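You operate a simulated robot arm through the tools that you are given. There is no shell and no other tool.

Carry out the task below with a simulated robot arm. There is one attempt and no reset: what you move stays moved.

JOB
Load holder 627 from the tray into magazine slot 3.
Fine: shut the cover and leave that slot at the window; leave the other controls alone.
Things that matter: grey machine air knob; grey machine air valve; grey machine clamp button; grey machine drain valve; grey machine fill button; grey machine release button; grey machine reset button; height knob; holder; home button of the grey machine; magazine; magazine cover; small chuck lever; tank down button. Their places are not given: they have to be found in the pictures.

The check looks at the end state, three seconds after you hand in, the way a careful person would. Anything else that was tipped, shoved, dropped, spilled or broken makes it a failure. Lids that push on must go on centred and level and be pressed home; caps that screw on are set level and turned clockwise until they are tight.

ROBOT AND FRAMES
A 6-joint arm with a two-finger parallel gripper, fixed in place. Base frame: the origin is on the floor under the middle of its stand, x ahead of it, y to its left, z up; the work surface is at about z = 0.8. Readings come in m, rad, newtons and seconds.
With the tool pointing down near the work surface it reaches from about 0.32 to 0.82 m from the base axis. Its first joint turns from -2.897 to 2.897 rad. Payload 3.43 kg.
The tool frame sits at the grasp point between the pads (the TCP): z along the fingers, y along the line on which they close. The tips reach 0.034 m beyond it. The gripper opens to 0.128 m. The fingers are 0.024 m wide and 0.012 m thick; the gripper's body (0.048 by 0.13 m) begins 0.096 m behind the TCP.
Orientation is that of the tool frame in the base frame, as a unit quaternion [x, y, z, w]. With the fingers straight down and closing along the base's y, the tool's x points along the base's -x, its y along +y and its z along -z.

CONTROLS
- The arm moves only by the tool servo_tool. Its arguments are lists of equal length, an entry for each row: "translation": the shift along the tool's x, y, z in units of 40 mm (1.0 is 40 mm), a list of three; "rotation": the turn, a rotation vector about the tool's x, y, z in units of 6 degrees (1.0 is 6 degrees), a list of three; "fingers": the opening, from 0 (shut) to 1 (fully open). In form: {"translation": [[dx, dy, dz], ...], "rotation": [[ax, ay, az], ...], "fingers": [fingers, ...]}. A call has 1 to 20 rows; each row shifts and turns the commanded pose from where the row before left it, along the tool's axes as they then stand. A call with a number of a shift or a turn outside -1 to 1 is refused whole. Rows are played at 5 a second. More than 0.05 m and 0.15 rad between two rows, or a gripper value outside its range, and nothing of the call is played. A pose out of reach is approached as far as the arm can. The call stops where the force on the tool passes 40 N (or 10 N more than at its start, if that is more) or the arm is blocked; 0.2 s more then pass. The fingers move at their own pace (about 0.045 m/s each) and stop on an object; they squeeze with about 34 N. The grip force told is the motor's: it shows also when the fingers shut on nothing. Time passes only in rows, and 0.2 s behind the last, so rows that do not move let the fingers close. It gives the time, the measured TCP pose, the force on the tool (base axes), the opening and the grip force at its end, in the units of the frame above (readings bear some noise), with the torque about the TCP (base axes, N m) and any sound that the robot's microphone picked up.
- Cameras (640 x 400 px; columns grow to the right, rows downward): "scene" is fixed at [0.3996, 0.6516, 1.5831]; the picture's right is [-0.96, -0.27, 0.00], its down [-0.24, 0.82, -0.51] and it looks along [0.14, -0.49, -0.86] (base axes); focal length 214 px, centre (320, 200). "wrist" rides on the gripper at [0.076, -0.011, -0.16] in the tool frame; the picture's right is [0.15, 0.99, 0.00], its down [-0.88, 0.13, -0.46] and it looks along [-0.45, 0.07, 0.89] (tool axes); focal length 234 px, centre (320, 200).
- capture(camera): a new picture of that camera. No time passes.
- measure_at(camera, pixels): for up to 12 pixels [column, row] of the newest picture of that camera ("zoom" is the newest enlarged one), the place [x, y, z] in the base frame of the surface seen there, good to about 0.002 m. No time passes.
- close_up(camera, box): a new picture of the part [left, top, right, bottom] of that camera's present view, enlarged. No time passes.
- close_job(): hands the job in; it is judged then, once.

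Leave the gripper open and the arm clear of the work at the hand-in unless told otherwise.

The tools are called as name(argument=value, ...) on one line, values as JSON. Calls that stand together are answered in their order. servo_tool: Moves the arm, as the interface text tells. Its arguments: {"type":"object","properties":{"translation":{"type":"array"},"rotation":{"type":"array"},"fingers":{"type":"array"}},"required":["translation","rotation","fingers"]} The other tools are called the same way: capture (camera) takes a picture; measure_at (camera, pixels) gives the place of the surface under pixels of a picture; close_up (camera, box) takes an enlarged picture of a part of a camera's view; close_job () hands the job in.

At the start:

```text
t: 0.0
eef_pos: [0.4782, -0.1697, 1.167]
tool_rot: [0.0, 1.0, -0.001, 0.001]
wrist_force: [0.1, 0.6, 0.2]
ft_torque: [-0.01, 0.02, -0.02]
opening: 0.1281
finger_force: 0.1
```

scene: 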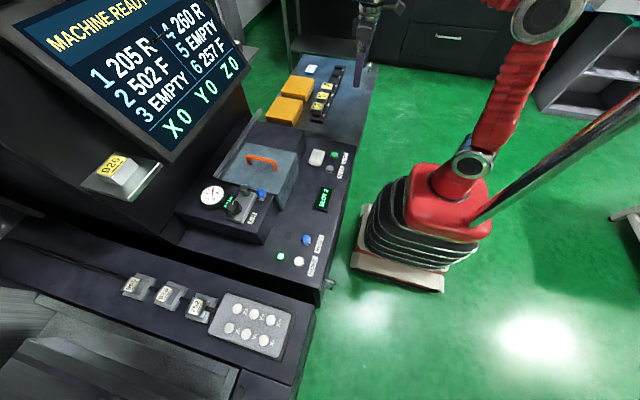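
wrist: 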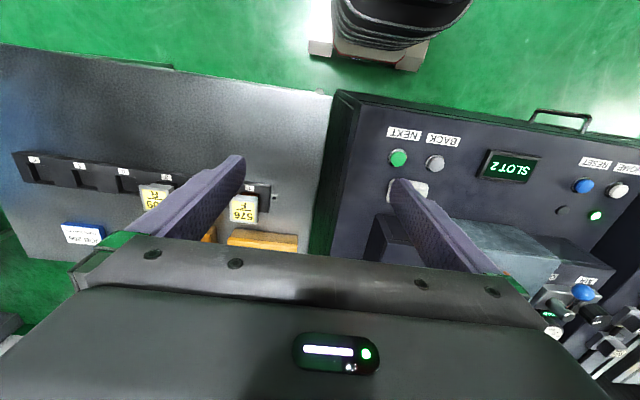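

I see a machine with a screen, a covered magazine with an orange handle, NEXT/BACK buttons, and a tray with holders. First I take closer looks at each area.

close_up(camera="scene", box=[180, 50, 380, 175])

close_up(camera="scene", box=[170, 120, 370, 245])

close_up(camera="scene", box=[0, 0, 260, 160])

close_up(camera="wrist", box=[320, 80, 640, 280])

close_up(camera="wrist", box=[0, 100, 320, 300])

```text
3.20 times, centred on (280, 112) of scene
```

zoom: 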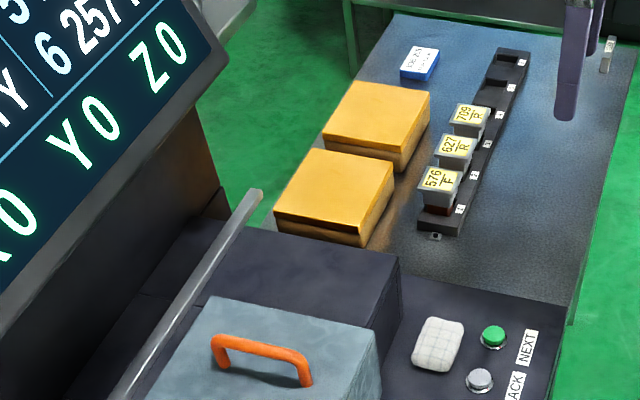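

```text
3.20 times, centred on (270, 182) of scene
```

zoom: 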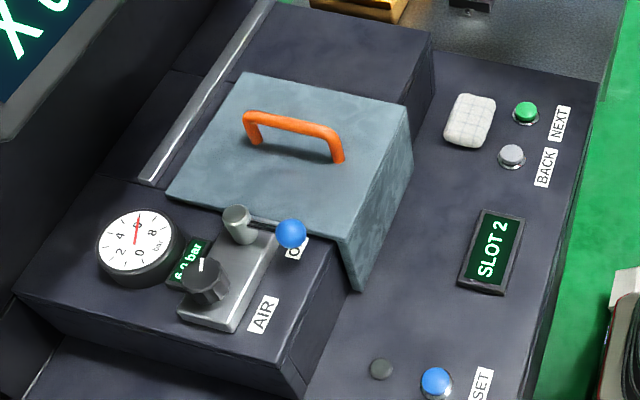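

```text
2.46 times, centred on (130, 80) of scene
```

zoom: 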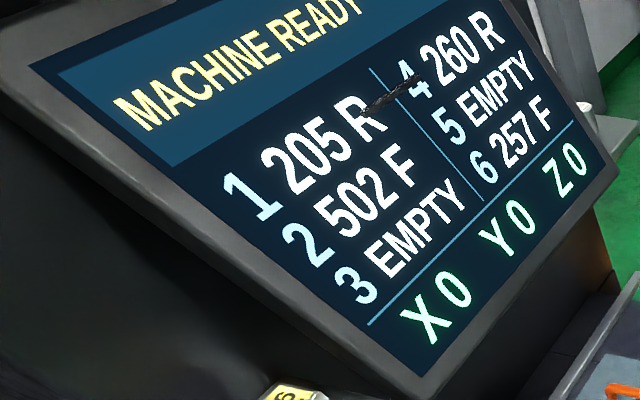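

```text
2.00 times, centred on (480, 180) of wrist
```

zoom: 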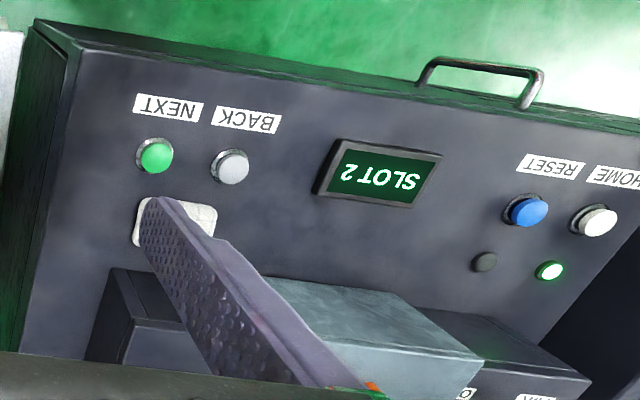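

```text
2.00 times, centred on (160, 200) of wrist
```

zoom: 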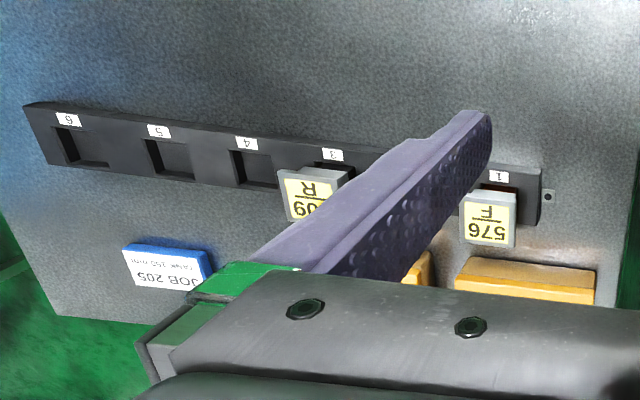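

The display shows SLOT 2, screen lists slot 3 as EMPTY; holder 627 R sits in tray place 2. I measure places of the main items in the scene picture.

capture(camera="scene")

measure_at(camera="scene", pixels=[[334, 155], [330, 168], [322, 97], [317, 107], [327, 85], [261, 160], [240, 150], [300, 150], [225, 185], [282, 200], [291, 210], [275, 154]])

close_up(camera="scene", box=[300, 60, 350, 125])

close_up(camera="scene", box=[200, 120, 310, 220])

```text
taken
```

scene: 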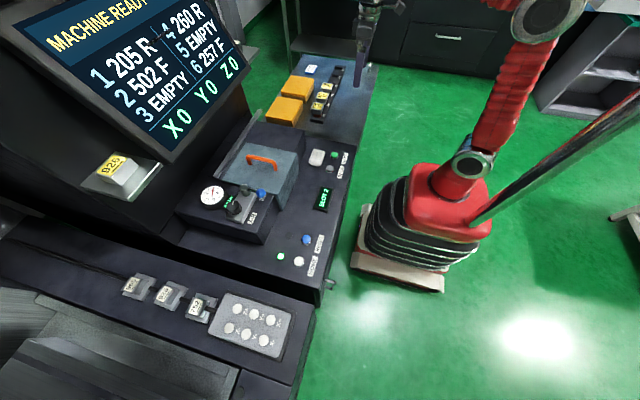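

```text
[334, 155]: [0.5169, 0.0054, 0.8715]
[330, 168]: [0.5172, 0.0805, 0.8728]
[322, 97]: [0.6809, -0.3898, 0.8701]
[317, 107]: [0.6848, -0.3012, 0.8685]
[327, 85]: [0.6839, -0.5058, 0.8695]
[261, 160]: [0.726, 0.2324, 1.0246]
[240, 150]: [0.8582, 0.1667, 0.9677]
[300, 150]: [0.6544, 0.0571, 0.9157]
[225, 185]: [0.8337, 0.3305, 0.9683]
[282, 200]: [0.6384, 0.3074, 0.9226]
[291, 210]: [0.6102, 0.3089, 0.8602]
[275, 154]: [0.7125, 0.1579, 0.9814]
```

```text
6.15 times, centred on (325, 92) of scene
```

zoom: 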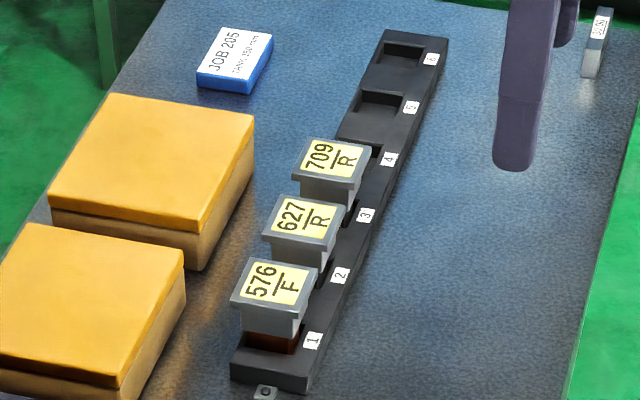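

```text
4.00 times, centred on (255, 170) of scene
```

zoom: 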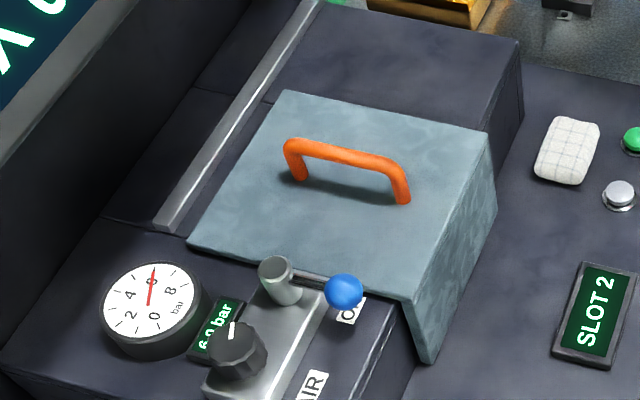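

The cover (steel blue with orange handle) spans about y 0.06–0.33, top z≈0.97. The tray is along y at x≈0.68. I move the arm over the tray for a closer look from the wrist camera.

servo_tool(translation=[[-0.3, -0.9, 0], [-0.3, -0.9, 0], [-0.3, -0.9, 0], [-0.3, -0.9, 0], [-0.3, -0.9, 0], [0, -0.9, 0]], rotation=[[0, 0, 0], [0, 0, 0], [0, 0, 0], [0, 0, 0], [0, 0, 0], [0, 0, 0]], fingers=[1, 1, 1, 1, 1, 1])

capture(camera="wrist")

```text
t: 1.4
eef_pos: [0.5379, -0.3851, 1.1679]
tool_rot: [0.0, 1.0, -0.001, 0.001]
wrist_force: [0.1, 0.1, 0.7]
ft_torque: [-0.03, 0.0, 0.03]
opening: 0.1282
finger_force: 0.2
```

```text
taken
```

wrist: 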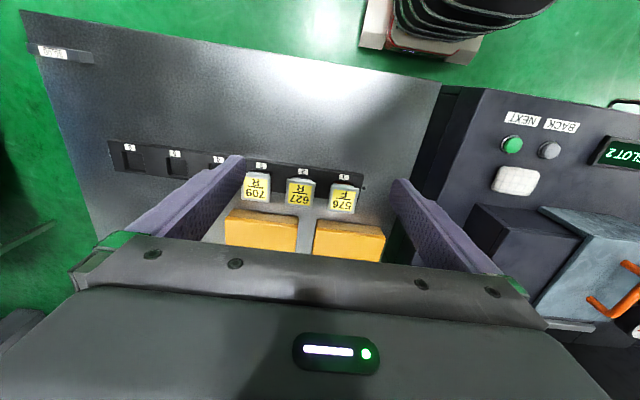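

The three holders are visible between the fingers at rows ~175–205. I zoom in on them and measure.

close_up(camera="wrist", box=[220, 150, 400, 262])

measure_at(camera="wrist", pixels=[[289, 180], [313, 182], [288, 202], [312, 205], [301, 192], [245, 174], [269, 177], [334, 185], [359, 188], [312, 172], [279, 168], [350, 176]])

```text
3.56 times, centred on (310, 206) of wrist
```

zoom: 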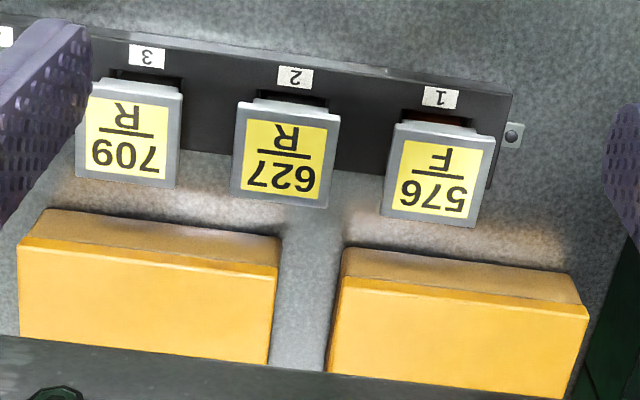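

```text
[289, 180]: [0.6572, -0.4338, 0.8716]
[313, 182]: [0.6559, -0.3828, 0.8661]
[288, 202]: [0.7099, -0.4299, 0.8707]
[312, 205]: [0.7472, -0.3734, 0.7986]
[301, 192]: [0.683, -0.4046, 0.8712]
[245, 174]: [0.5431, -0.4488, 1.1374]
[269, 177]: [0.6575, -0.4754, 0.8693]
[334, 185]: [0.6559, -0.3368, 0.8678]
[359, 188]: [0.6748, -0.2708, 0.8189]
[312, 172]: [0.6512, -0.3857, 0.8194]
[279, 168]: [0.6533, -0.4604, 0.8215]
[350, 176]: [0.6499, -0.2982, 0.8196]
```

I measure holder 627's top corners in the zoomed picture ((248,106), (338,116), (323,204), (234,194)) and some points beneath it.

measure_at(camera="zoom", pixels=[[247, 107], [337, 117], [324, 203], [235, 193], [286, 155], [259, 103], [328, 109], [397, 128], [488, 139], [472, 223], [384, 211], [170, 170]])

close_up(camera="wrist", box=[270, 160, 370, 222])

```text
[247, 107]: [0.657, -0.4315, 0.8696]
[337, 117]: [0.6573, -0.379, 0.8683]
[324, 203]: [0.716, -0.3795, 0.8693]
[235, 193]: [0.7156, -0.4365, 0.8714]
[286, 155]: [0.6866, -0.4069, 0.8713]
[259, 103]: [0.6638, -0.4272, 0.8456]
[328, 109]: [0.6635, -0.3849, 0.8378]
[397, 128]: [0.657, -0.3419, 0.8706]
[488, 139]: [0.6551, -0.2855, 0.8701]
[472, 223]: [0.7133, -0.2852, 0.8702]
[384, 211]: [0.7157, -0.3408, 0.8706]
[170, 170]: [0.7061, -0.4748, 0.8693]
```

```text
6.40 times, centred on (320, 191) of wrist
```

zoom: 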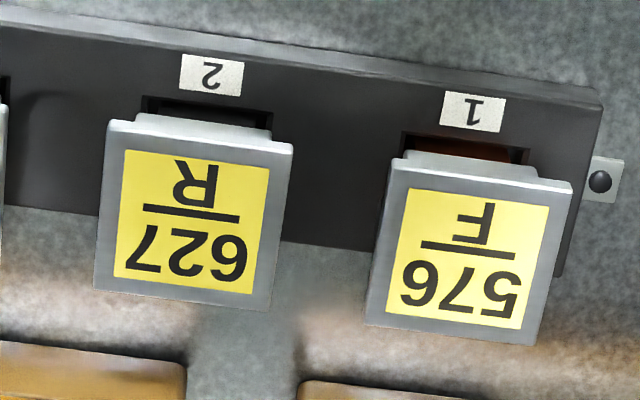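

Holder 627's cap is about 60×56 mm, centre (0.686, -0.407), top z 0.870, with a narrower body beneath. Next I move the arm toward the magazine cover for a look.

servo_tool(translation=[[0.1, 1, 0], [0.1, 1, 0], [0.1, 1, 0], [0.1, 1, 0], [0.1, 1, 0], [0.1, 1, 0], [0.1, 1, 0], [0.1, 1, 0], [0.1, 1, 0], [0.1, 1, 0], [0, 1, 0], [0, 1, 0], [0, 1, 0]], rotation=[[0, 0, 0], [0, 0, 0], [0, 0, 0], [0, 0, 0], [0, 0, 0], [0, 0, 0], [0, 0, 0], [0, 0, 0], [0, 0, 0], [0, 0, 0], [0, 0, 0], [0, 0, 0], [0, 0, 0]], fingers=[1, 1, 1, 1, 1, 1, 1, 1, 1, 1, 1, 1, 1])

capture(camera="wrist")

measure_at(camera="scene", pixels=[[170, 162], [245, 80], [120, 130], [200, 120], [130, 160], [255, 110], [150, 190], [250, 130], [170, 240], [265, 235]])

```text
t: 4.2
eef_pos: [0.5011, 0.1355, 1.1668]
tool_rot: [0.001, 1.0, 0.0, 0.001]
wrist_force: [-0.2, 0.2, -0.5]
ft_torque: [-0.01, -0.02, -0.03]
opening: 0.1281
finger_force: 0.0
```

```text
taken
```

wrist: 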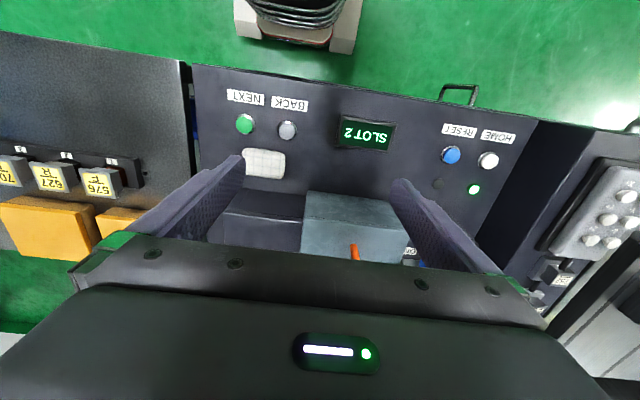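

```text
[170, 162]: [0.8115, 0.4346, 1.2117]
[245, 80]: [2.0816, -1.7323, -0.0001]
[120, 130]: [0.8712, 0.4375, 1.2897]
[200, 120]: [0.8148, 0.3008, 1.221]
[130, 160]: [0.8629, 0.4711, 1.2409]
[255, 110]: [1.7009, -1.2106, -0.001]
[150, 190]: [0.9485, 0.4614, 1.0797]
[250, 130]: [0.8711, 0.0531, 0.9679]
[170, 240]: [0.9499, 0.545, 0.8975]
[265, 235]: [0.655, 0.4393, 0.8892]
```

The gripper hides the cover's far half. I tilt the tool so the wrist camera looks farther forward (negative turn about tool y, ~18°).

servo_tool(translation=[[0, 0.5, -0.5], [0, 0.5, -0.5], [0, 0, 0], [0, 0, 0]], rotation=[[0, -1, 0], [0, -1, 0], [0, -1, 0], [0, 0, 0]], fingers=[1, 1, 1, 1])

capture(camera="wrist")

close_up(camera="wrist", box=[190, 90, 450, 252])

```text
t: 5.2
eef_pos: [0.4972, 0.1746, 1.2069]
tool_rot: [0.0, 0.987, 0.001, 0.158]
wrist_force: [-1.3, -1.2, -0.1]
ft_torque: [-0.03, 0.0, 0.0]
opening: 0.1279
finger_force: 0.1
```

```text
taken
```

wrist: 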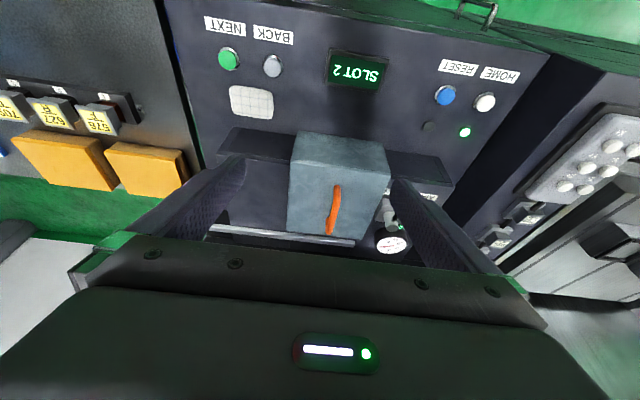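

```text
2.46 times, centred on (320, 171) of wrist
```

zoom: 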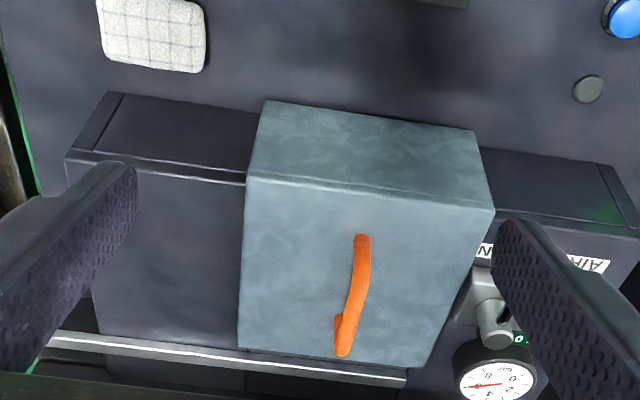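

The cover seems to be a sliding one: a steel rail runs behind it toward −y (image left), with the handle across it. I measure cover edges, handle, rail and the buttons.

measure_at(camera="zoom", pixels=[[250, 180], [488, 212], [268, 106], [470, 135], [242, 345], [425, 362], [362, 240], [345, 350], [355, 290], [60, 338], [400, 378], [170, 250]])

measure_at(camera="wrist", pixels=[[228, 57], [272, 65], [445, 95], [484, 102], [229, 50], [250, 102], [355, 70], [465, 132], [428, 126], [228, 66]])

```text
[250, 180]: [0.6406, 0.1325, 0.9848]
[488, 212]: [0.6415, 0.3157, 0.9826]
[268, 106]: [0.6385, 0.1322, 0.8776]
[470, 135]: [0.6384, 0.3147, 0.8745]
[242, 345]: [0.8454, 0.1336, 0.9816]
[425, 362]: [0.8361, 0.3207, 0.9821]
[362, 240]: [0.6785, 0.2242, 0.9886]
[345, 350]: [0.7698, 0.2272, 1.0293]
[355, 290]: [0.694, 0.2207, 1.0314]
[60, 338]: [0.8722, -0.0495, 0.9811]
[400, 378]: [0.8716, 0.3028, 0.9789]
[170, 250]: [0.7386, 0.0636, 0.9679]
```

```text
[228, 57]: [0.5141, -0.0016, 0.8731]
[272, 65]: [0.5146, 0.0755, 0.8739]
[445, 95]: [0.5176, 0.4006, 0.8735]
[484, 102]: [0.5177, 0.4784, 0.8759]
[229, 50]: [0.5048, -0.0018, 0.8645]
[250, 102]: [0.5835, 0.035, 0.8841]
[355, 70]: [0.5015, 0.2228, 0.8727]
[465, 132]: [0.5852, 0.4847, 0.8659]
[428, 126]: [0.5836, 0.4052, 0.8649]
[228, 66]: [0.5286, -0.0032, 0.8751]
```

The NEXT button is at (0.514, −0.002, 0.874). I level the tool, close the fingers and go above it to ~45 mm tip clearance.

servo_tool(translation=[[0, 0, 0], [0, 0, 0], [0, 0, 0], [-0.1, -0.9, 0], [-0.1, -0.9, 0], [-0.1, -0.9, 0], [-0.1, -0.9, 0], [-0.03, -0.8, 0], [0, 0, 1], [0, 0, 1], [0, 0, 1], [0, 0, 1], [0, 0, 1], [0, 0, 1], [0, 0, 0], [0, 0, 0]], rotation=[[0, 1, 0], [0, 1, 0], [0, 1, 0], [0, 0, 0], [0, 0, 0], [0, 0, 0], [0, 0, 0], [0, 0, 0], [0, 0, 0], [0, 0, 0], [0, 0, 0], [0, 0, 0], [0, 0, 0], [0, 0, 0], [0, 0, 0], [0, 0, 0]], fingers=[0, 0, 0, 0, 0, 0, 0, 0, 0, 0, 0, 0, 0, 0, 0, 0])

capture(camera="wrist")

```text
t: 8.6
eef_pos: [0.5157, -0.0021, 0.9687]
tool_rot: [-0.001, 1.0, 0.001, 0.0]
wrist_force: [0.1, -0.6, 0.4]
ft_torque: [-0.01, 0.01, 0.0]
opening: 0.0001
finger_force: 32.8
```

```text
taken
```

wrist: 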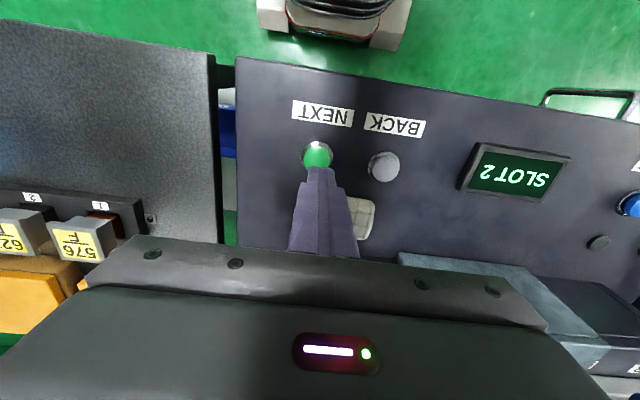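

Fingers are above the green NEXT button (pixel 317,155). I measure it again from close.

measure_at(camera="wrist", pixels=[[317, 158], [310, 155], [325, 155], [317, 150], [318, 163], [384, 166], [370, 166], [398, 166]])

```text
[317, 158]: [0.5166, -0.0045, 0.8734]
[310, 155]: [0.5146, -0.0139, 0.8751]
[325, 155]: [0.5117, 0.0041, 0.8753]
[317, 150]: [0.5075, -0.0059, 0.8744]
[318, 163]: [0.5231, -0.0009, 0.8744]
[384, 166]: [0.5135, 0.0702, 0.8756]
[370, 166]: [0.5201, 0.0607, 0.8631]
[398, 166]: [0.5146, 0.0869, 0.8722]
```

I descend until the tips are just above the button cap (tip z≈0.879).

servo_tool(translation=[[0, -0.05, 0.7], [0, 0, 0.6], [0, 0, 0.1], [0, 0, 0.05], [0, 0, 0.05]], rotation=[[0, 0, 0], [0, 0, 0], [0, 0, 0], [0, 0, 0], [0, 0, 0]], fingers=[0, 0, 0, 0, 0])

```text
t: 9.8
eef_pos: [0.5139, -0.0032, 0.9078]
tool_rot: [0.0, 1.0, 0.001, 0.0]
wrist_force: [2.1, -0.3, 1.0]
ft_torque: [0.02, -0.03, 0.04]
opening: 0.0
finger_force: 32.6
```

Tip is at about the cap top (0.874). I press slowly 5 mm further.

servo_tool(translation=[[0, 0, 0.04], [0, 0, 0.04], [0, 0, 0.04]], rotation=[[0, 0, 0], [0, 0, 0], [0, 0, 0]], fingers=[0, 0, 0])

close_up(camera="scene", box=[290, 140, 360, 220])

```text
t: 10.6
eef_pos: [0.5143, -0.0038, 0.9021]
tool_rot: [0.0, 1.0, -0.001, 0.0]
wrist_force: [-1.4, 5.0, 10.2]
ft_torque: [0.19, 0.06, 0.03]
opening: 0.0
finger_force: 33.1
heard: click
```

```text
5.00 times, centred on (325, 180) of scene
```

zoom: 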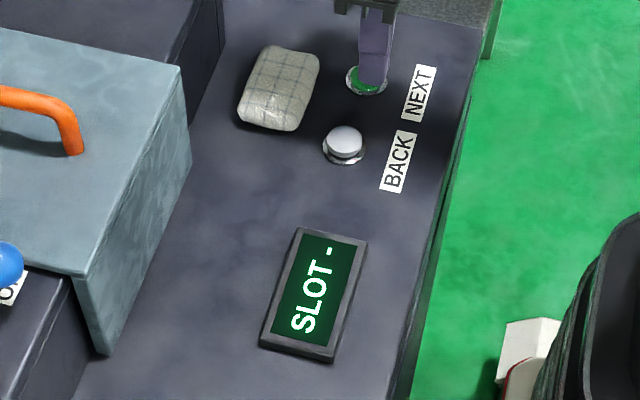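

A click was heard and the display reads "SLOT -" (indexing). I back off and watch the display.

servo_tool(translation=[[0, 0, -0.2], [0, 0, -0.8], [0, 0, -1], [0, 0, 0], [0, 0, 0], [0, 0, 0], [0, 0, 0], [0, 0, 0]], rotation=[[0, 0, 0], [0, 0, 0], [0, 0, 0], [0, 0, 0], [0, 0, 0], [0, 0, 0], [0, 0, 0], [0, 0, 0]], fingers=[0, 0, 0, 0, 0, 0, 0, 0])

close_up(camera="scene", box=[290, 140, 360, 220])

close_up(camera="scene", box=[0, 0, 260, 160])

```text
t: 12.4
eef_pos: [0.5131, -0.0039, 0.9808]
tool_rot: [0.001, 1.0, 0.0, 0.0]
wrist_force: [0.0, -0.8, 0.0]
ft_torque: [0.01, -0.04, 0.01]
opening: 0.0
finger_force: 33.2
```

```text
5.00 times, centred on (325, 180) of scene
```

zoom: 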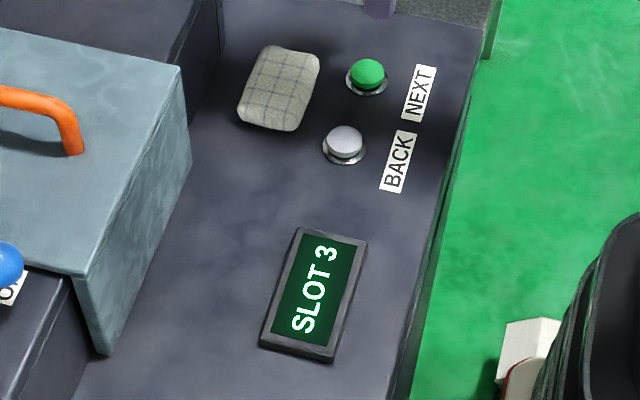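

```text
2.46 times, centred on (130, 80) of scene
```

zoom: 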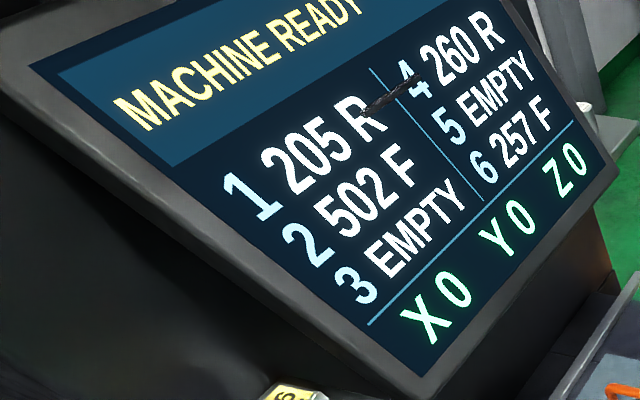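

The display now shows SLOT 3. Next the cover: I rise, open fingers to ~80 mm and go near the handle (y≈0.224) to look closely.

servo_tool(translation=[[0, 0, -1], [0, 0, -1], [0, 0, -1], [0, 0, -0.6], [-0.4, 0.9, 0], [-0.4, 0.9, 0], [-0.4, 0.9, 0], [-0.4, 0.9, 0], [-0.4, 0.9, 0], [-0.4, 0.9, 0], [0, 0.3, 0], [0, 0, 0]], rotation=[[0, 0, 0], [0, 0, 0], [0, 0, 0], [0, 0, 0], [0, 0, 0], [0, 0, 0], [0, 0, 0], [0, 0, 0], [0, 0, 0], [0, 0, 0], [0, 0, 0], [0, 0, 0]], fingers=[0.6, 0.6, 0.6, 0.6, 0.6, 0.6, 0.6, 0.6, 0.6, 0.6, 0.6, 0.6])

capture(camera="wrist")

capture(camera="scene")

```text
t: 15.0
eef_pos: [0.6107, 0.2248, 1.1254]
tool_rot: [0.0, 1.0, 0.0, 0.0]
wrist_force: [0.1, -0.1, -1.3]
ft_torque: [0.01, 0.0, -0.03]
opening: 0.077
finger_force: 0.0
```

```text
taken
```

wrist: 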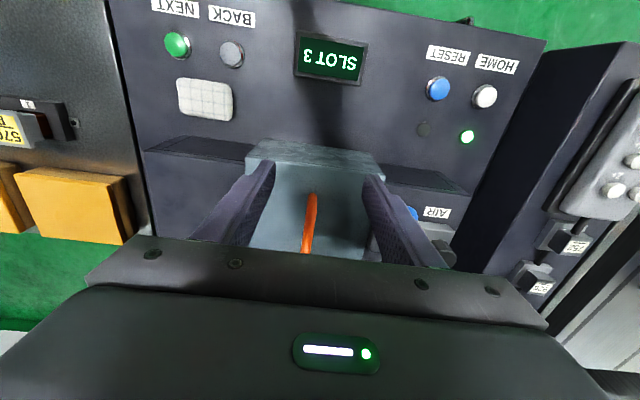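

```text
taken
```

scene: 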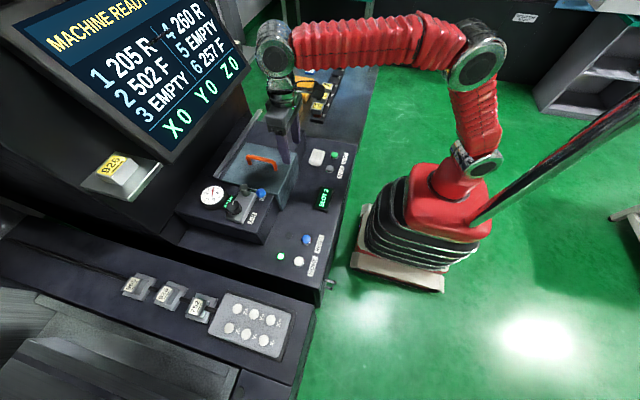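

I measure the handle bar (pixels ~ (312,195)–(306,250)).

measure_at(camera="wrist", pixels=[[312, 197], [311, 205], [310, 220], [308, 240], [303, 230], [314, 230], [306, 215], [317, 215], [413, 213], [446, 255], [247, 160], [385, 172]])

measure_at(camera="scene", pixels=[[262, 194], [243, 190], [248, 158], [273, 161], [236, 193], [233, 208], [212, 195]])

```text
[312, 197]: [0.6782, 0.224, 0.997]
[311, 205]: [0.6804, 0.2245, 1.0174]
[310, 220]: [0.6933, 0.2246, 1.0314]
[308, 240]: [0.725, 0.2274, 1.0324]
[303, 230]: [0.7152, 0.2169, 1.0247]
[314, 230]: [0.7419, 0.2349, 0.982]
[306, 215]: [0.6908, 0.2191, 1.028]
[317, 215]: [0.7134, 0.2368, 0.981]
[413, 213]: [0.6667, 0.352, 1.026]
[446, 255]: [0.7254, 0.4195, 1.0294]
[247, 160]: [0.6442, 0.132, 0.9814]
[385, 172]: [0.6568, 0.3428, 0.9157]
```

```text
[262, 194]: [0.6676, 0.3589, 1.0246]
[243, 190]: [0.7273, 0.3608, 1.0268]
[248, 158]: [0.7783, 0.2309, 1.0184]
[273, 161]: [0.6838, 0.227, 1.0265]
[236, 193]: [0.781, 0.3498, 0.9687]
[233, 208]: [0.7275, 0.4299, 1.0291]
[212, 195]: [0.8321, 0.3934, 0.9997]
```

The handle bar lies at y≈0.224, x 0.68–0.775, top z 1.032. I move over its middle (x≈0.722) and descend astride it to TCP z≈1.034.

servo_tool(translation=[[-0.93, 0, 0], [-0.93, 0, 0], [-0.92, 0, 0], [0, 0, 0], [0, 0, 0.8], [0, 0, 0.8], [0, 0, 0.4], [0, 0, 0.25], [0, 0, 0]], rotation=[[0, 0, 0], [0, 0, 0], [0, 0, 0], [0, 0, 0], [0, 0, 0], [0, 0, 0], [0, 0, 0], [0, 0, 0], [0, 0, 0]], fingers=[0.6, 0.6, 0.6, 0.6, 0.6, 0.6, 0.6, 0.6, 0.6])

close_up(camera="scene", box=[190, 90, 350, 220])

```text
t: 17.0
eef_pos: [0.7111, 0.2214, 1.031]
tool_rot: [0.0, 1.0, 0.0, 0.0]
wrist_force: [0.1, 0.1, 0.5]
ft_torque: [0.01, 0.0, -0.02]
opening: 0.0768
finger_force: 0.1
out of reach, approached as far as the arm can: row 3
```

```text
3.08 times, centred on (270, 155) of scene
```

zoom: 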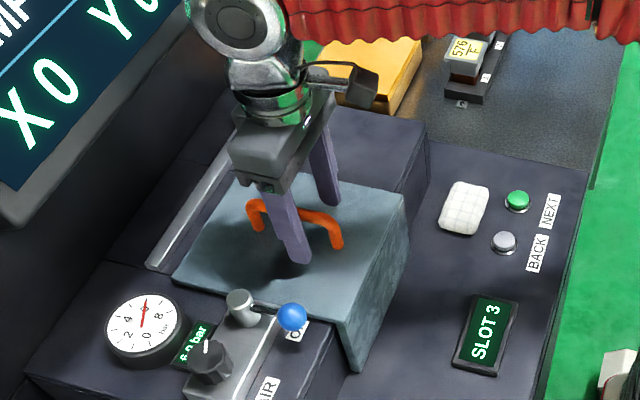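

The fingers straddle the orange bar at x≈0.711. I close on it.

servo_tool(translation=[[0, 0.05, 0], [0, 0, 0], [0, 0, 0], [0, 0, 0], [0, 0, 0]], rotation=[[0, 0, 0], [0, 0, 0], [0, 0, 0], [0, 0, 0], [0, 0, 0]], fingers=[0, 0, 0, 0, 0])

```text
t: 18.2
eef_pos: [0.7099, 0.2222, 1.0296]
tool_rot: [-0.001, 1.0, -0.001, -0.001]
wrist_force: [-0.1, 5.8, -0.9]
ft_torque: [0.14, -0.57, 0.0]
opening: 0.0135
finger_force: 38.8
```

Gripped the bar (opening 13.5 mm). I try sliding toward −y by small steps.

servo_tool(translation=[[0, -0.15, 0], [0, -0.25, 0], [0, -0.25, 0], [0, 0, 0]], rotation=[[0, 0, 0], [0, 0, 0], [0, 0, 0], [0, 0, 0]], fingers=[0, 0, 0, 0])

close_up(camera="scene", box=[190, 90, 350, 220])

```text
t: 19.2
eef_pos: [0.7102, 0.1961, 1.0296]
tool_rot: [0.0, 1.0, 0.0, 0.0]
wrist_force: [3.6, 0.6, 3.3]
ft_torque: [0.03, 0.67, 0.0]
opening: 0.0136
finger_force: 44.5
```

```text
3.08 times, centred on (270, 155) of scene
```

zoom: 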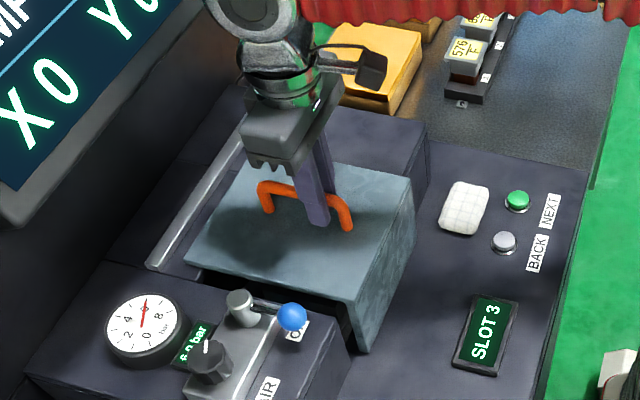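

The cover slides easily. I continue toward −y.

servo_tool(translation=[[0, -0.4, 0], [0, -0.4, 0], [0, -0.4, 0], [0, -0.4, 0], [0, -0.4, 0], [0, -0.4, 0], [0, -0.3, 0], [0, 0, 0]], rotation=[[0, 0, 0], [0, 0, 0], [0, 0, 0], [0, 0, 0], [0, 0, 0], [0, 0, 0], [0, 0, 0], [0, 0, 0]], fingers=[0, 0, 0, 0, 0, 0, 0, 0])

close_up(camera="scene", box=[190, 90, 350, 220])

```text
t: 21.0
eef_pos: [0.7103, 0.0891, 1.0298]
tool_rot: [0.0, 1.0, 0.0, -0.003]
wrist_force: [-10.5, 0.5, -2.4]
ft_torque: [0.01, 1.04, 0.05]
opening: 0.0134
finger_force: 45.2
```

```text
3.08 times, centred on (270, 155) of scene
```

zoom: 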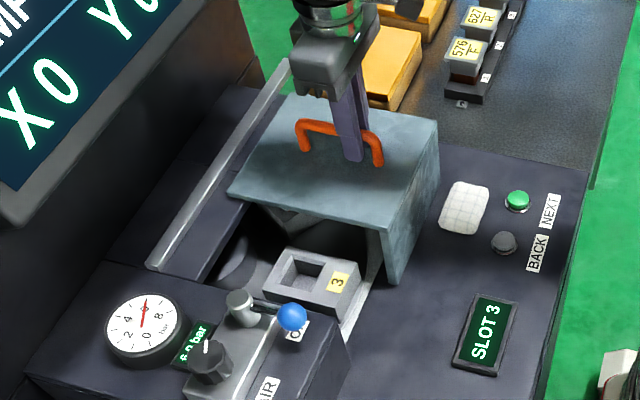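

Slot 3's empty block is showing beneath. I go on opening to the end of travel.

servo_tool(translation=[[0, -0.3, 0], [0, -0.3, 0], [0, -0.3, 0], [0, -0.2, 0], [0, 0, 0]], rotation=[[0, 0, 0], [0, 0, 0], [0, 0, 0], [0, 0, 0], [0, 0, 0]], fingers=[0, 0, 0, 0, 0])

close_up(camera="scene", box=[190, 90, 350, 220])

```text
t: 22.2
eef_pos: [0.7106, 0.0436, 1.0286]
tool_rot: [0.0, 1.0, 0.0, -0.002]
wrist_force: [-30.3, 0.7, -15.9]
ft_torque: [0.01, -0.02, 0.02]
opening: 0.0133
finger_force: 45.1
```

```text
3.08 times, centred on (270, 155) of scene
```

zoom: 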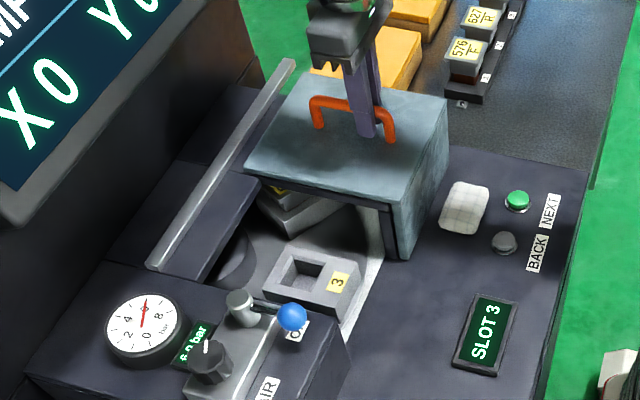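

The lateral force (−30 N in x) shows my command drifted ahead in x. I relieve it by backing the command 10 mm toward the base.

servo_tool(translation=[[0.1, 0, -0.02], [0.1, 0, -0.02], [0, 0, 0]], rotation=[[0, 0, 0], [0, 0, 0], [0, 0, 0]], fingers=[0, 0, 0])

```text
t: 23.0
eef_pos: [0.7074, 0.0434, 1.0318]
tool_rot: [-0.001, 1.0, 0.0, 0.003]
wrist_force: [36.0, 1.8, -17.1]
ft_torque: [-0.04, -0.31, 0.06]
opening: 0.0135
finger_force: 44.8
```

Over-corrected (now +36 N). I go back half of that and slightly down.

servo_tool(translation=[[-0.05, 0, 0.02], [-0.05, 0, 0.02], [0, 0, 0]], rotation=[[0, 0, 0], [0, 0, 0], [0, 0, 0]], fingers=[0, 0, 0])

```text
t: 23.8
eef_pos: [0.7061, 0.0439, 1.0327]
tool_rot: [0.0, 1.0, 0.0, -0.002]
wrist_force: [0.5, -2.2, 12.0]
ft_torque: [-0.04, 1.24, -0.01]
opening: 0.0137
finger_force: 44.7
```

Forces are small again. I push a little farther to find the end stop.

servo_tool(translation=[[0, -0.15, 0], [0, -0.15, 0], [0, 0, 0]], rotation=[[0, 0, 0], [0, 0, 0], [0, 0, 0]], fingers=[0, 0, 0])

```text
t: 24.6
eef_pos: [0.7062, 0.0348, 1.032]
tool_rot: [-0.001, 1.0, 0.001, 0.0]
wrist_force: [-3.4, 16.0, 17.9]
ft_torque: [0.19, 0.78, -0.15]
opening: 0.0135
finger_force: 44.8
```

The end stop is reached (y force 16 N). I release the handle and rise.

servo_tool(translation=[[0, 0.05, 0], [0, 0, 0], [0, 0, 0], [0, 0, -0.5], [0, 0, -1], [0, 0, -1], [0, 0, 0]], rotation=[[0, 0, 0], [0, 0, 0], [0, 0, 0], [0, 0, 0], [0, 0, 0], [0, 0, 0], [0, 0, 0]], fingers=[0.5, 0.5, 0.5, 0.5, 0.5, 0.5, 0.5])

capture(camera="scene")

close_up(camera="scene", box=[210, 130, 310, 220])

```text
t: 26.2
eef_pos: [0.7071, 0.0342, 1.1304]
tool_rot: [-0.001, 1.0, 0.0, -0.001]
wrist_force: [0.2, -0.5, -0.2]
ft_torque: [-0.01, 0.01, 0.01]
opening: 0.0639
finger_force: 0.1
```

```text
taken
```

scene: 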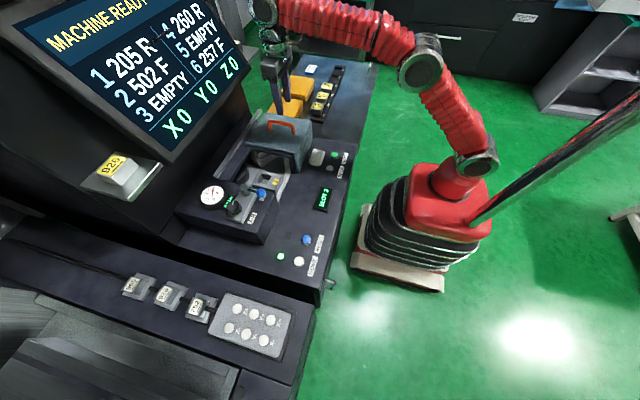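

```text
4.44 times, centred on (260, 175) of scene
```

zoom: 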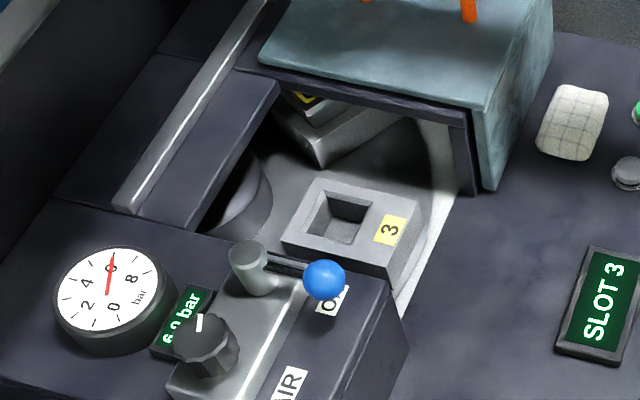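

A rotary magazine with an empty pocket "3" sits in the window. I measure the pocket and block from this zoom, then look with the wrist camera.

measure_at(camera="zoom", pixels=[[320, 180], [424, 205], [388, 275], [284, 243], [330, 192], [372, 204], [355, 242], [313, 228], [340, 222], [390, 230], [350, 140], [240, 190]])

servo_tool(translation=[[0.6, 0.6, -0.4], [0.6, 0.7, -0.4], [0.6, 0.8, -0.4], [0.6, 0.8, 0], [0, 0.9, 0], [0, 0.9, 0], [0, 0, 0]], rotation=[[0, 0, 0], [0, 0, 0], [0, 0, 0], [0, -0.5, 0], [0, -0.5, 0], [0, 0, 0], [0, 0, 0]], fingers=[1, 1, 1, 1, 1, 1, 1])

capture(camera="wrist")

```text
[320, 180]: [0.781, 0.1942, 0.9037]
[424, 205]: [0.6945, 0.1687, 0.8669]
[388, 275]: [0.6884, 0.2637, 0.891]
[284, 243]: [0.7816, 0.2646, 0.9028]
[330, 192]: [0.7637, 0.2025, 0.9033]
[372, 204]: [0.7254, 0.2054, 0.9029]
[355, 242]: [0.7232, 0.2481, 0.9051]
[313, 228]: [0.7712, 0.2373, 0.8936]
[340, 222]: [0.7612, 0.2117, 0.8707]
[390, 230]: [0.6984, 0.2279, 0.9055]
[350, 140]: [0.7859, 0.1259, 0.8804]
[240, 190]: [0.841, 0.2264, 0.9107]
```

```text
t: 27.8
eef_pos: [0.6123, 0.2221, 1.1769]
tool_rot: [0.001, 0.999, 0.0, 0.053]
wrist_force: [0.1, -1.0, -0.3]
ft_torque: [0.02, -0.04, 0.02]
opening: 0.1279
finger_force: 0.1
```

```text
taken
```

wrist: 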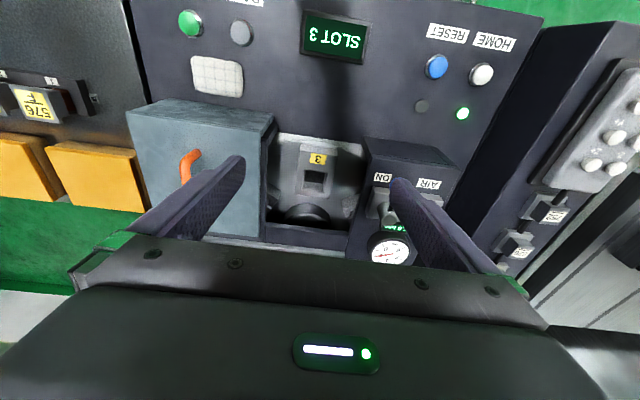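

close_up(camera="wrist", box=[255, 125, 385, 245])

measure_at(camera="wrist", pixels=[[300, 148], [337, 153], [302, 170], [325, 173], [323, 188], [301, 187], [295, 193], [331, 197], [313, 178], [381, 178], [270, 130], [357, 205]])

```text
3.33 times, centred on (320, 185) of wrist
```

zoom: 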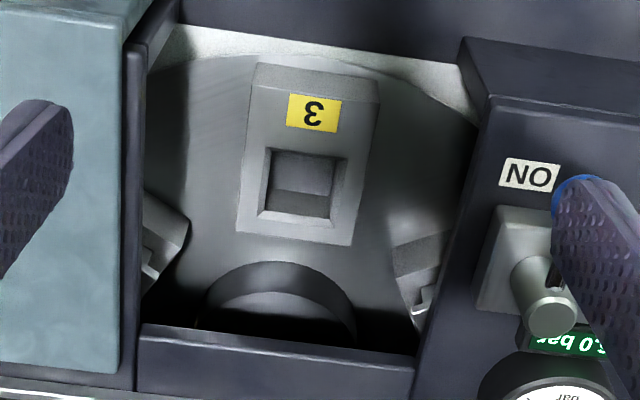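

```text
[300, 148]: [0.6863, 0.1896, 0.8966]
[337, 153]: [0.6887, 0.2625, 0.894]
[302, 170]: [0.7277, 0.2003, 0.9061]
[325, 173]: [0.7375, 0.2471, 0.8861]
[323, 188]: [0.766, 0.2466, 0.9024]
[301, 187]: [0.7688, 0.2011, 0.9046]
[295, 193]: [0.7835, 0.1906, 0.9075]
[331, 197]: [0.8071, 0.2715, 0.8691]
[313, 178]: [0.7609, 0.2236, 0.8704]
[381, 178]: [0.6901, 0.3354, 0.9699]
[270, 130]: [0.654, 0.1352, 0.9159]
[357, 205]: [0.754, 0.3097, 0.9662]
```

The pocket "3" is at about x 0.724–0.770, y 0.200–0.248 in a block whose top is z≈0.905; its "3" reads the same way as the tray's labels. I zoom further to measure the pocket's edges exactly.

close_up(camera="wrist", box=[289, 145, 345, 201])

```text
7.14 times, centred on (317, 173) of wrist
```

zoom: 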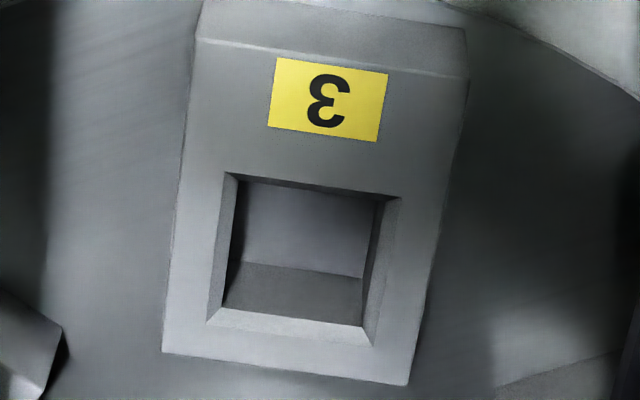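

I measure points just outside the chamfer, and the block's corners.

measure_at(camera="zoom", pixels=[[220, 170], [406, 196], [376, 350], [203, 324], [205, 45], [460, 80], [168, 346], [404, 379], [214, 245], [392, 270], [310, 180], [288, 338]])

measure_at(camera="zoom", pixels=[[300, 220], [300, 295], [250, 240], [360, 240], [229, 245], [372, 262], [290, 316], [230, 310], [362, 328], [240, 185], [383, 204], [316, 192]])

```text
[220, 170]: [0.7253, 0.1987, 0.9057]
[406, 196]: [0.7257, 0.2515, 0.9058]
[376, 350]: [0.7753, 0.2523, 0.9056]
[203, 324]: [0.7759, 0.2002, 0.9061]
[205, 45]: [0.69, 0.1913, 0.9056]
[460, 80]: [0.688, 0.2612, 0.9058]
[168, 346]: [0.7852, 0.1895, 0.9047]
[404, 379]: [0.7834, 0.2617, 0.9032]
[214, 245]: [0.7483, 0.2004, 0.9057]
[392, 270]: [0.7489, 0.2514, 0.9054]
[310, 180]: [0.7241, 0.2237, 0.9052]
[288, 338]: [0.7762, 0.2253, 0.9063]
```

```text
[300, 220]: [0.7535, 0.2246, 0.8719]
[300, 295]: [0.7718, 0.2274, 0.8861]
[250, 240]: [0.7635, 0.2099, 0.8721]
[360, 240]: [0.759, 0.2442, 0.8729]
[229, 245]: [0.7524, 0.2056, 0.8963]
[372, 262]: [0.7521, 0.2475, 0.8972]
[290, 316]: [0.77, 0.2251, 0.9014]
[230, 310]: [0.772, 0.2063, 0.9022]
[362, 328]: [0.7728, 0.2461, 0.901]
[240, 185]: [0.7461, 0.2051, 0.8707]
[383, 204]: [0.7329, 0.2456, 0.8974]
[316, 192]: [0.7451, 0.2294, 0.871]
```

The pocket centre is ≈ (0.7505, 0.226), top z 0.9055, floor ≈ 0.872, ~42 mm wide with a chamfer. Now I inspect holder 627's side profile in the scene camera.

close_up(camera="scene", box=[305, 80, 345, 125])

close_up(camera="scene", box=[312, 60, 342, 90])

```text
8.89 times, centred on (325, 102) of scene
```

zoom: 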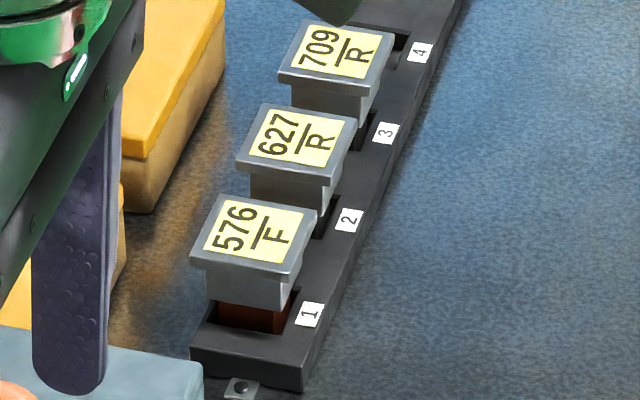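

```text
13.33 times, centred on (327, 75) of scene
```

zoom: 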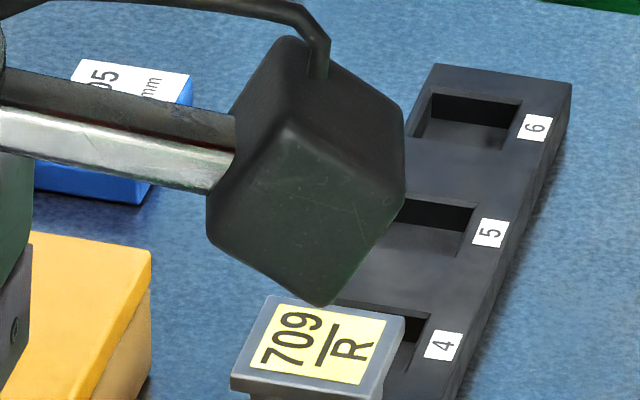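

The holder has a thin cap plate, a grey neck and an electrode below going into the tray hole. I measure the empty tray hole 5/6 and the sides of holder 576 (same kind) for its profile.

measure_at(camera="zoom", pixels=[[427, 90], [522, 102], [502, 152], [412, 138], [470, 130], [440, 110], [430, 240], [478, 205], [545, 85], [260, 340], [240, 392], [345, 390]])

close_up(camera="scene", box=[310, 90, 340, 125])

```text
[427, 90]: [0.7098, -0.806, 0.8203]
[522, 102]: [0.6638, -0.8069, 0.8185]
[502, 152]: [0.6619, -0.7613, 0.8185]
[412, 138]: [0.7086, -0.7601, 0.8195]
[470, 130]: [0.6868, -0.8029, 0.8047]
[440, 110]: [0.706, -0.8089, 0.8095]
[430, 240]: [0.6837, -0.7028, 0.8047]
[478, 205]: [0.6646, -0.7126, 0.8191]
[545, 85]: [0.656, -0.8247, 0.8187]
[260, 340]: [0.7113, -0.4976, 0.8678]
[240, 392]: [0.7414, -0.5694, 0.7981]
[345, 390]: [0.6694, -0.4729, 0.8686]
```

```text
11.43 times, centred on (325, 108) of scene
```

zoom: 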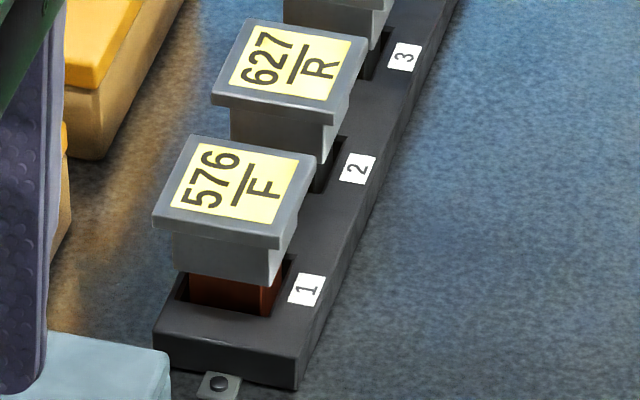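

I measure the 576 side face points to learn cap thickness, neck bottom and electrode width.

measure_at(camera="zoom", pixels=[[215, 240], [215, 246], [215, 255], [215, 270], [215, 278], [215, 292], [215, 300], [190, 280], [268, 295], [178, 250], [268, 268], [215, 230]])

```text
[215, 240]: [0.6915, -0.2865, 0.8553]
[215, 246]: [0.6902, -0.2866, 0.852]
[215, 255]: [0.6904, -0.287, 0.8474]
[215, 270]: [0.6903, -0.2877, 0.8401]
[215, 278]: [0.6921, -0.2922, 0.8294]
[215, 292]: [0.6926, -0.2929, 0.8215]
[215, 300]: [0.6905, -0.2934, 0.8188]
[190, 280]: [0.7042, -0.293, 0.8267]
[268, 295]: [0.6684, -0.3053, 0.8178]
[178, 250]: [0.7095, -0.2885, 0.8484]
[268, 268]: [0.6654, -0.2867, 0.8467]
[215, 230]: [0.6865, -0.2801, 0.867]
```

From this: cap ≈62 mm wide, top 0.870 and ~12 mm thick; neck ≈53 mm; electrode ≈41 mm, tip at ~0.805. Seated in the pocket, the cap top should be ≈0.943. I level the tool and move over the tray near holder 627 with an 80 mm opening.

servo_tool(translation=[[0, 0, 0], [0, -0.9, 0], [0, -0.95, 0.2], [0, -0.95, 0.2], [0, -0.95, 0.2], [0, -0.95, 0.2], [0, -0.95, 0.2], [0, -0.95, 0.2], [0, -0.95, 0.2], [0, -0.95, 0.2], [0, -0.95, 0.2], [0, -0.95, 0], [0, -0.95, 0], [0, -0.95, 0], [0, -0.95, 0], [0, -0.95, 0], [0, -0.95, 0], [0, -0.5, 0]], rotation=[[0, 0.5, 0], [0, 0.5, 0], [0, 0, 0], [0, 0, 0], [0, 0, 0], [0, 0, 0], [0, 0, 0], [0, 0, 0], [0, 0, 0], [0, 0, 0], [0, 0, 0], [0, 0, 0], [0, 0, 0], [0, 0, 0], [0, 0, 0], [0, 0, 0], [0, 0, 0], [0, 0, 0]], fingers=[0.64, 0.64, 0.64, 0.64, 0.64, 0.64, 0.64, 0.64, 0.64, 0.64, 0.64, 0.64, 0.64, 0.64, 0.64, 0.64, 0.64, 0.64])

capture(camera="wrist")

```text
t: 31.6
eef_pos: [0.6107, -0.4045, 1.1057]
tool_rot: [0.0, 1.0, 0.0, 0.0]
wrist_force: [0.1, -0.2, 0.5]
ft_torque: [-0.06, 0.02, 0.06]
opening: 0.0822
finger_force: 0.0
```

```text
taken
```

wrist: 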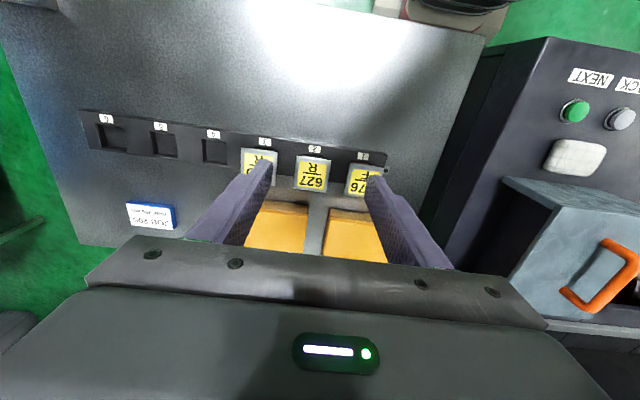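

The tool is over the tray; 627 (pixel 312,173) lies between the fingers. I zoom in and re-measure its edges.

close_up(camera="wrist", box=[280, 145, 344, 205])

```text
6.67 times, centred on (312, 175) of wrist
```

zoom: 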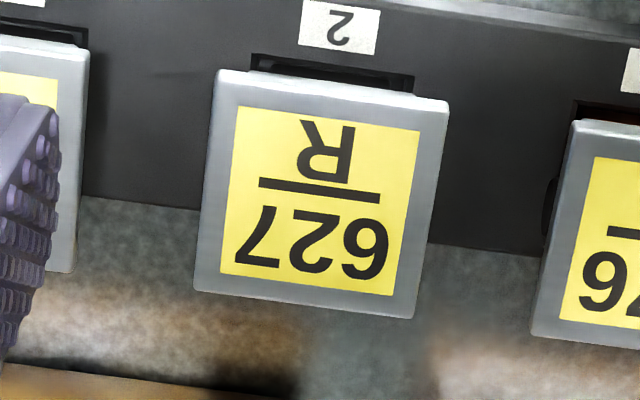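

measure_at(camera="zoom", pixels=[[222, 84], [444, 112], [412, 314], [198, 287], [209, 185], [428, 212], [333, 88], [305, 302], [578, 140], [82, 60], [64, 268], [330, 195]])

```text
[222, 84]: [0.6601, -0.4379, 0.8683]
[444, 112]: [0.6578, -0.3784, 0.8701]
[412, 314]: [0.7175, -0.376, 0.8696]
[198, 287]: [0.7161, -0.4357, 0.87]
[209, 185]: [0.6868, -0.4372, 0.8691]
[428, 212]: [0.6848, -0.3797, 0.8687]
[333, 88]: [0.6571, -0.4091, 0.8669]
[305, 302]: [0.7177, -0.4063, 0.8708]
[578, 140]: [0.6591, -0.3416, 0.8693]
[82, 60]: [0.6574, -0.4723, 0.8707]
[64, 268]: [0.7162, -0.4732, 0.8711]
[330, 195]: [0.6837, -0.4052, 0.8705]
```

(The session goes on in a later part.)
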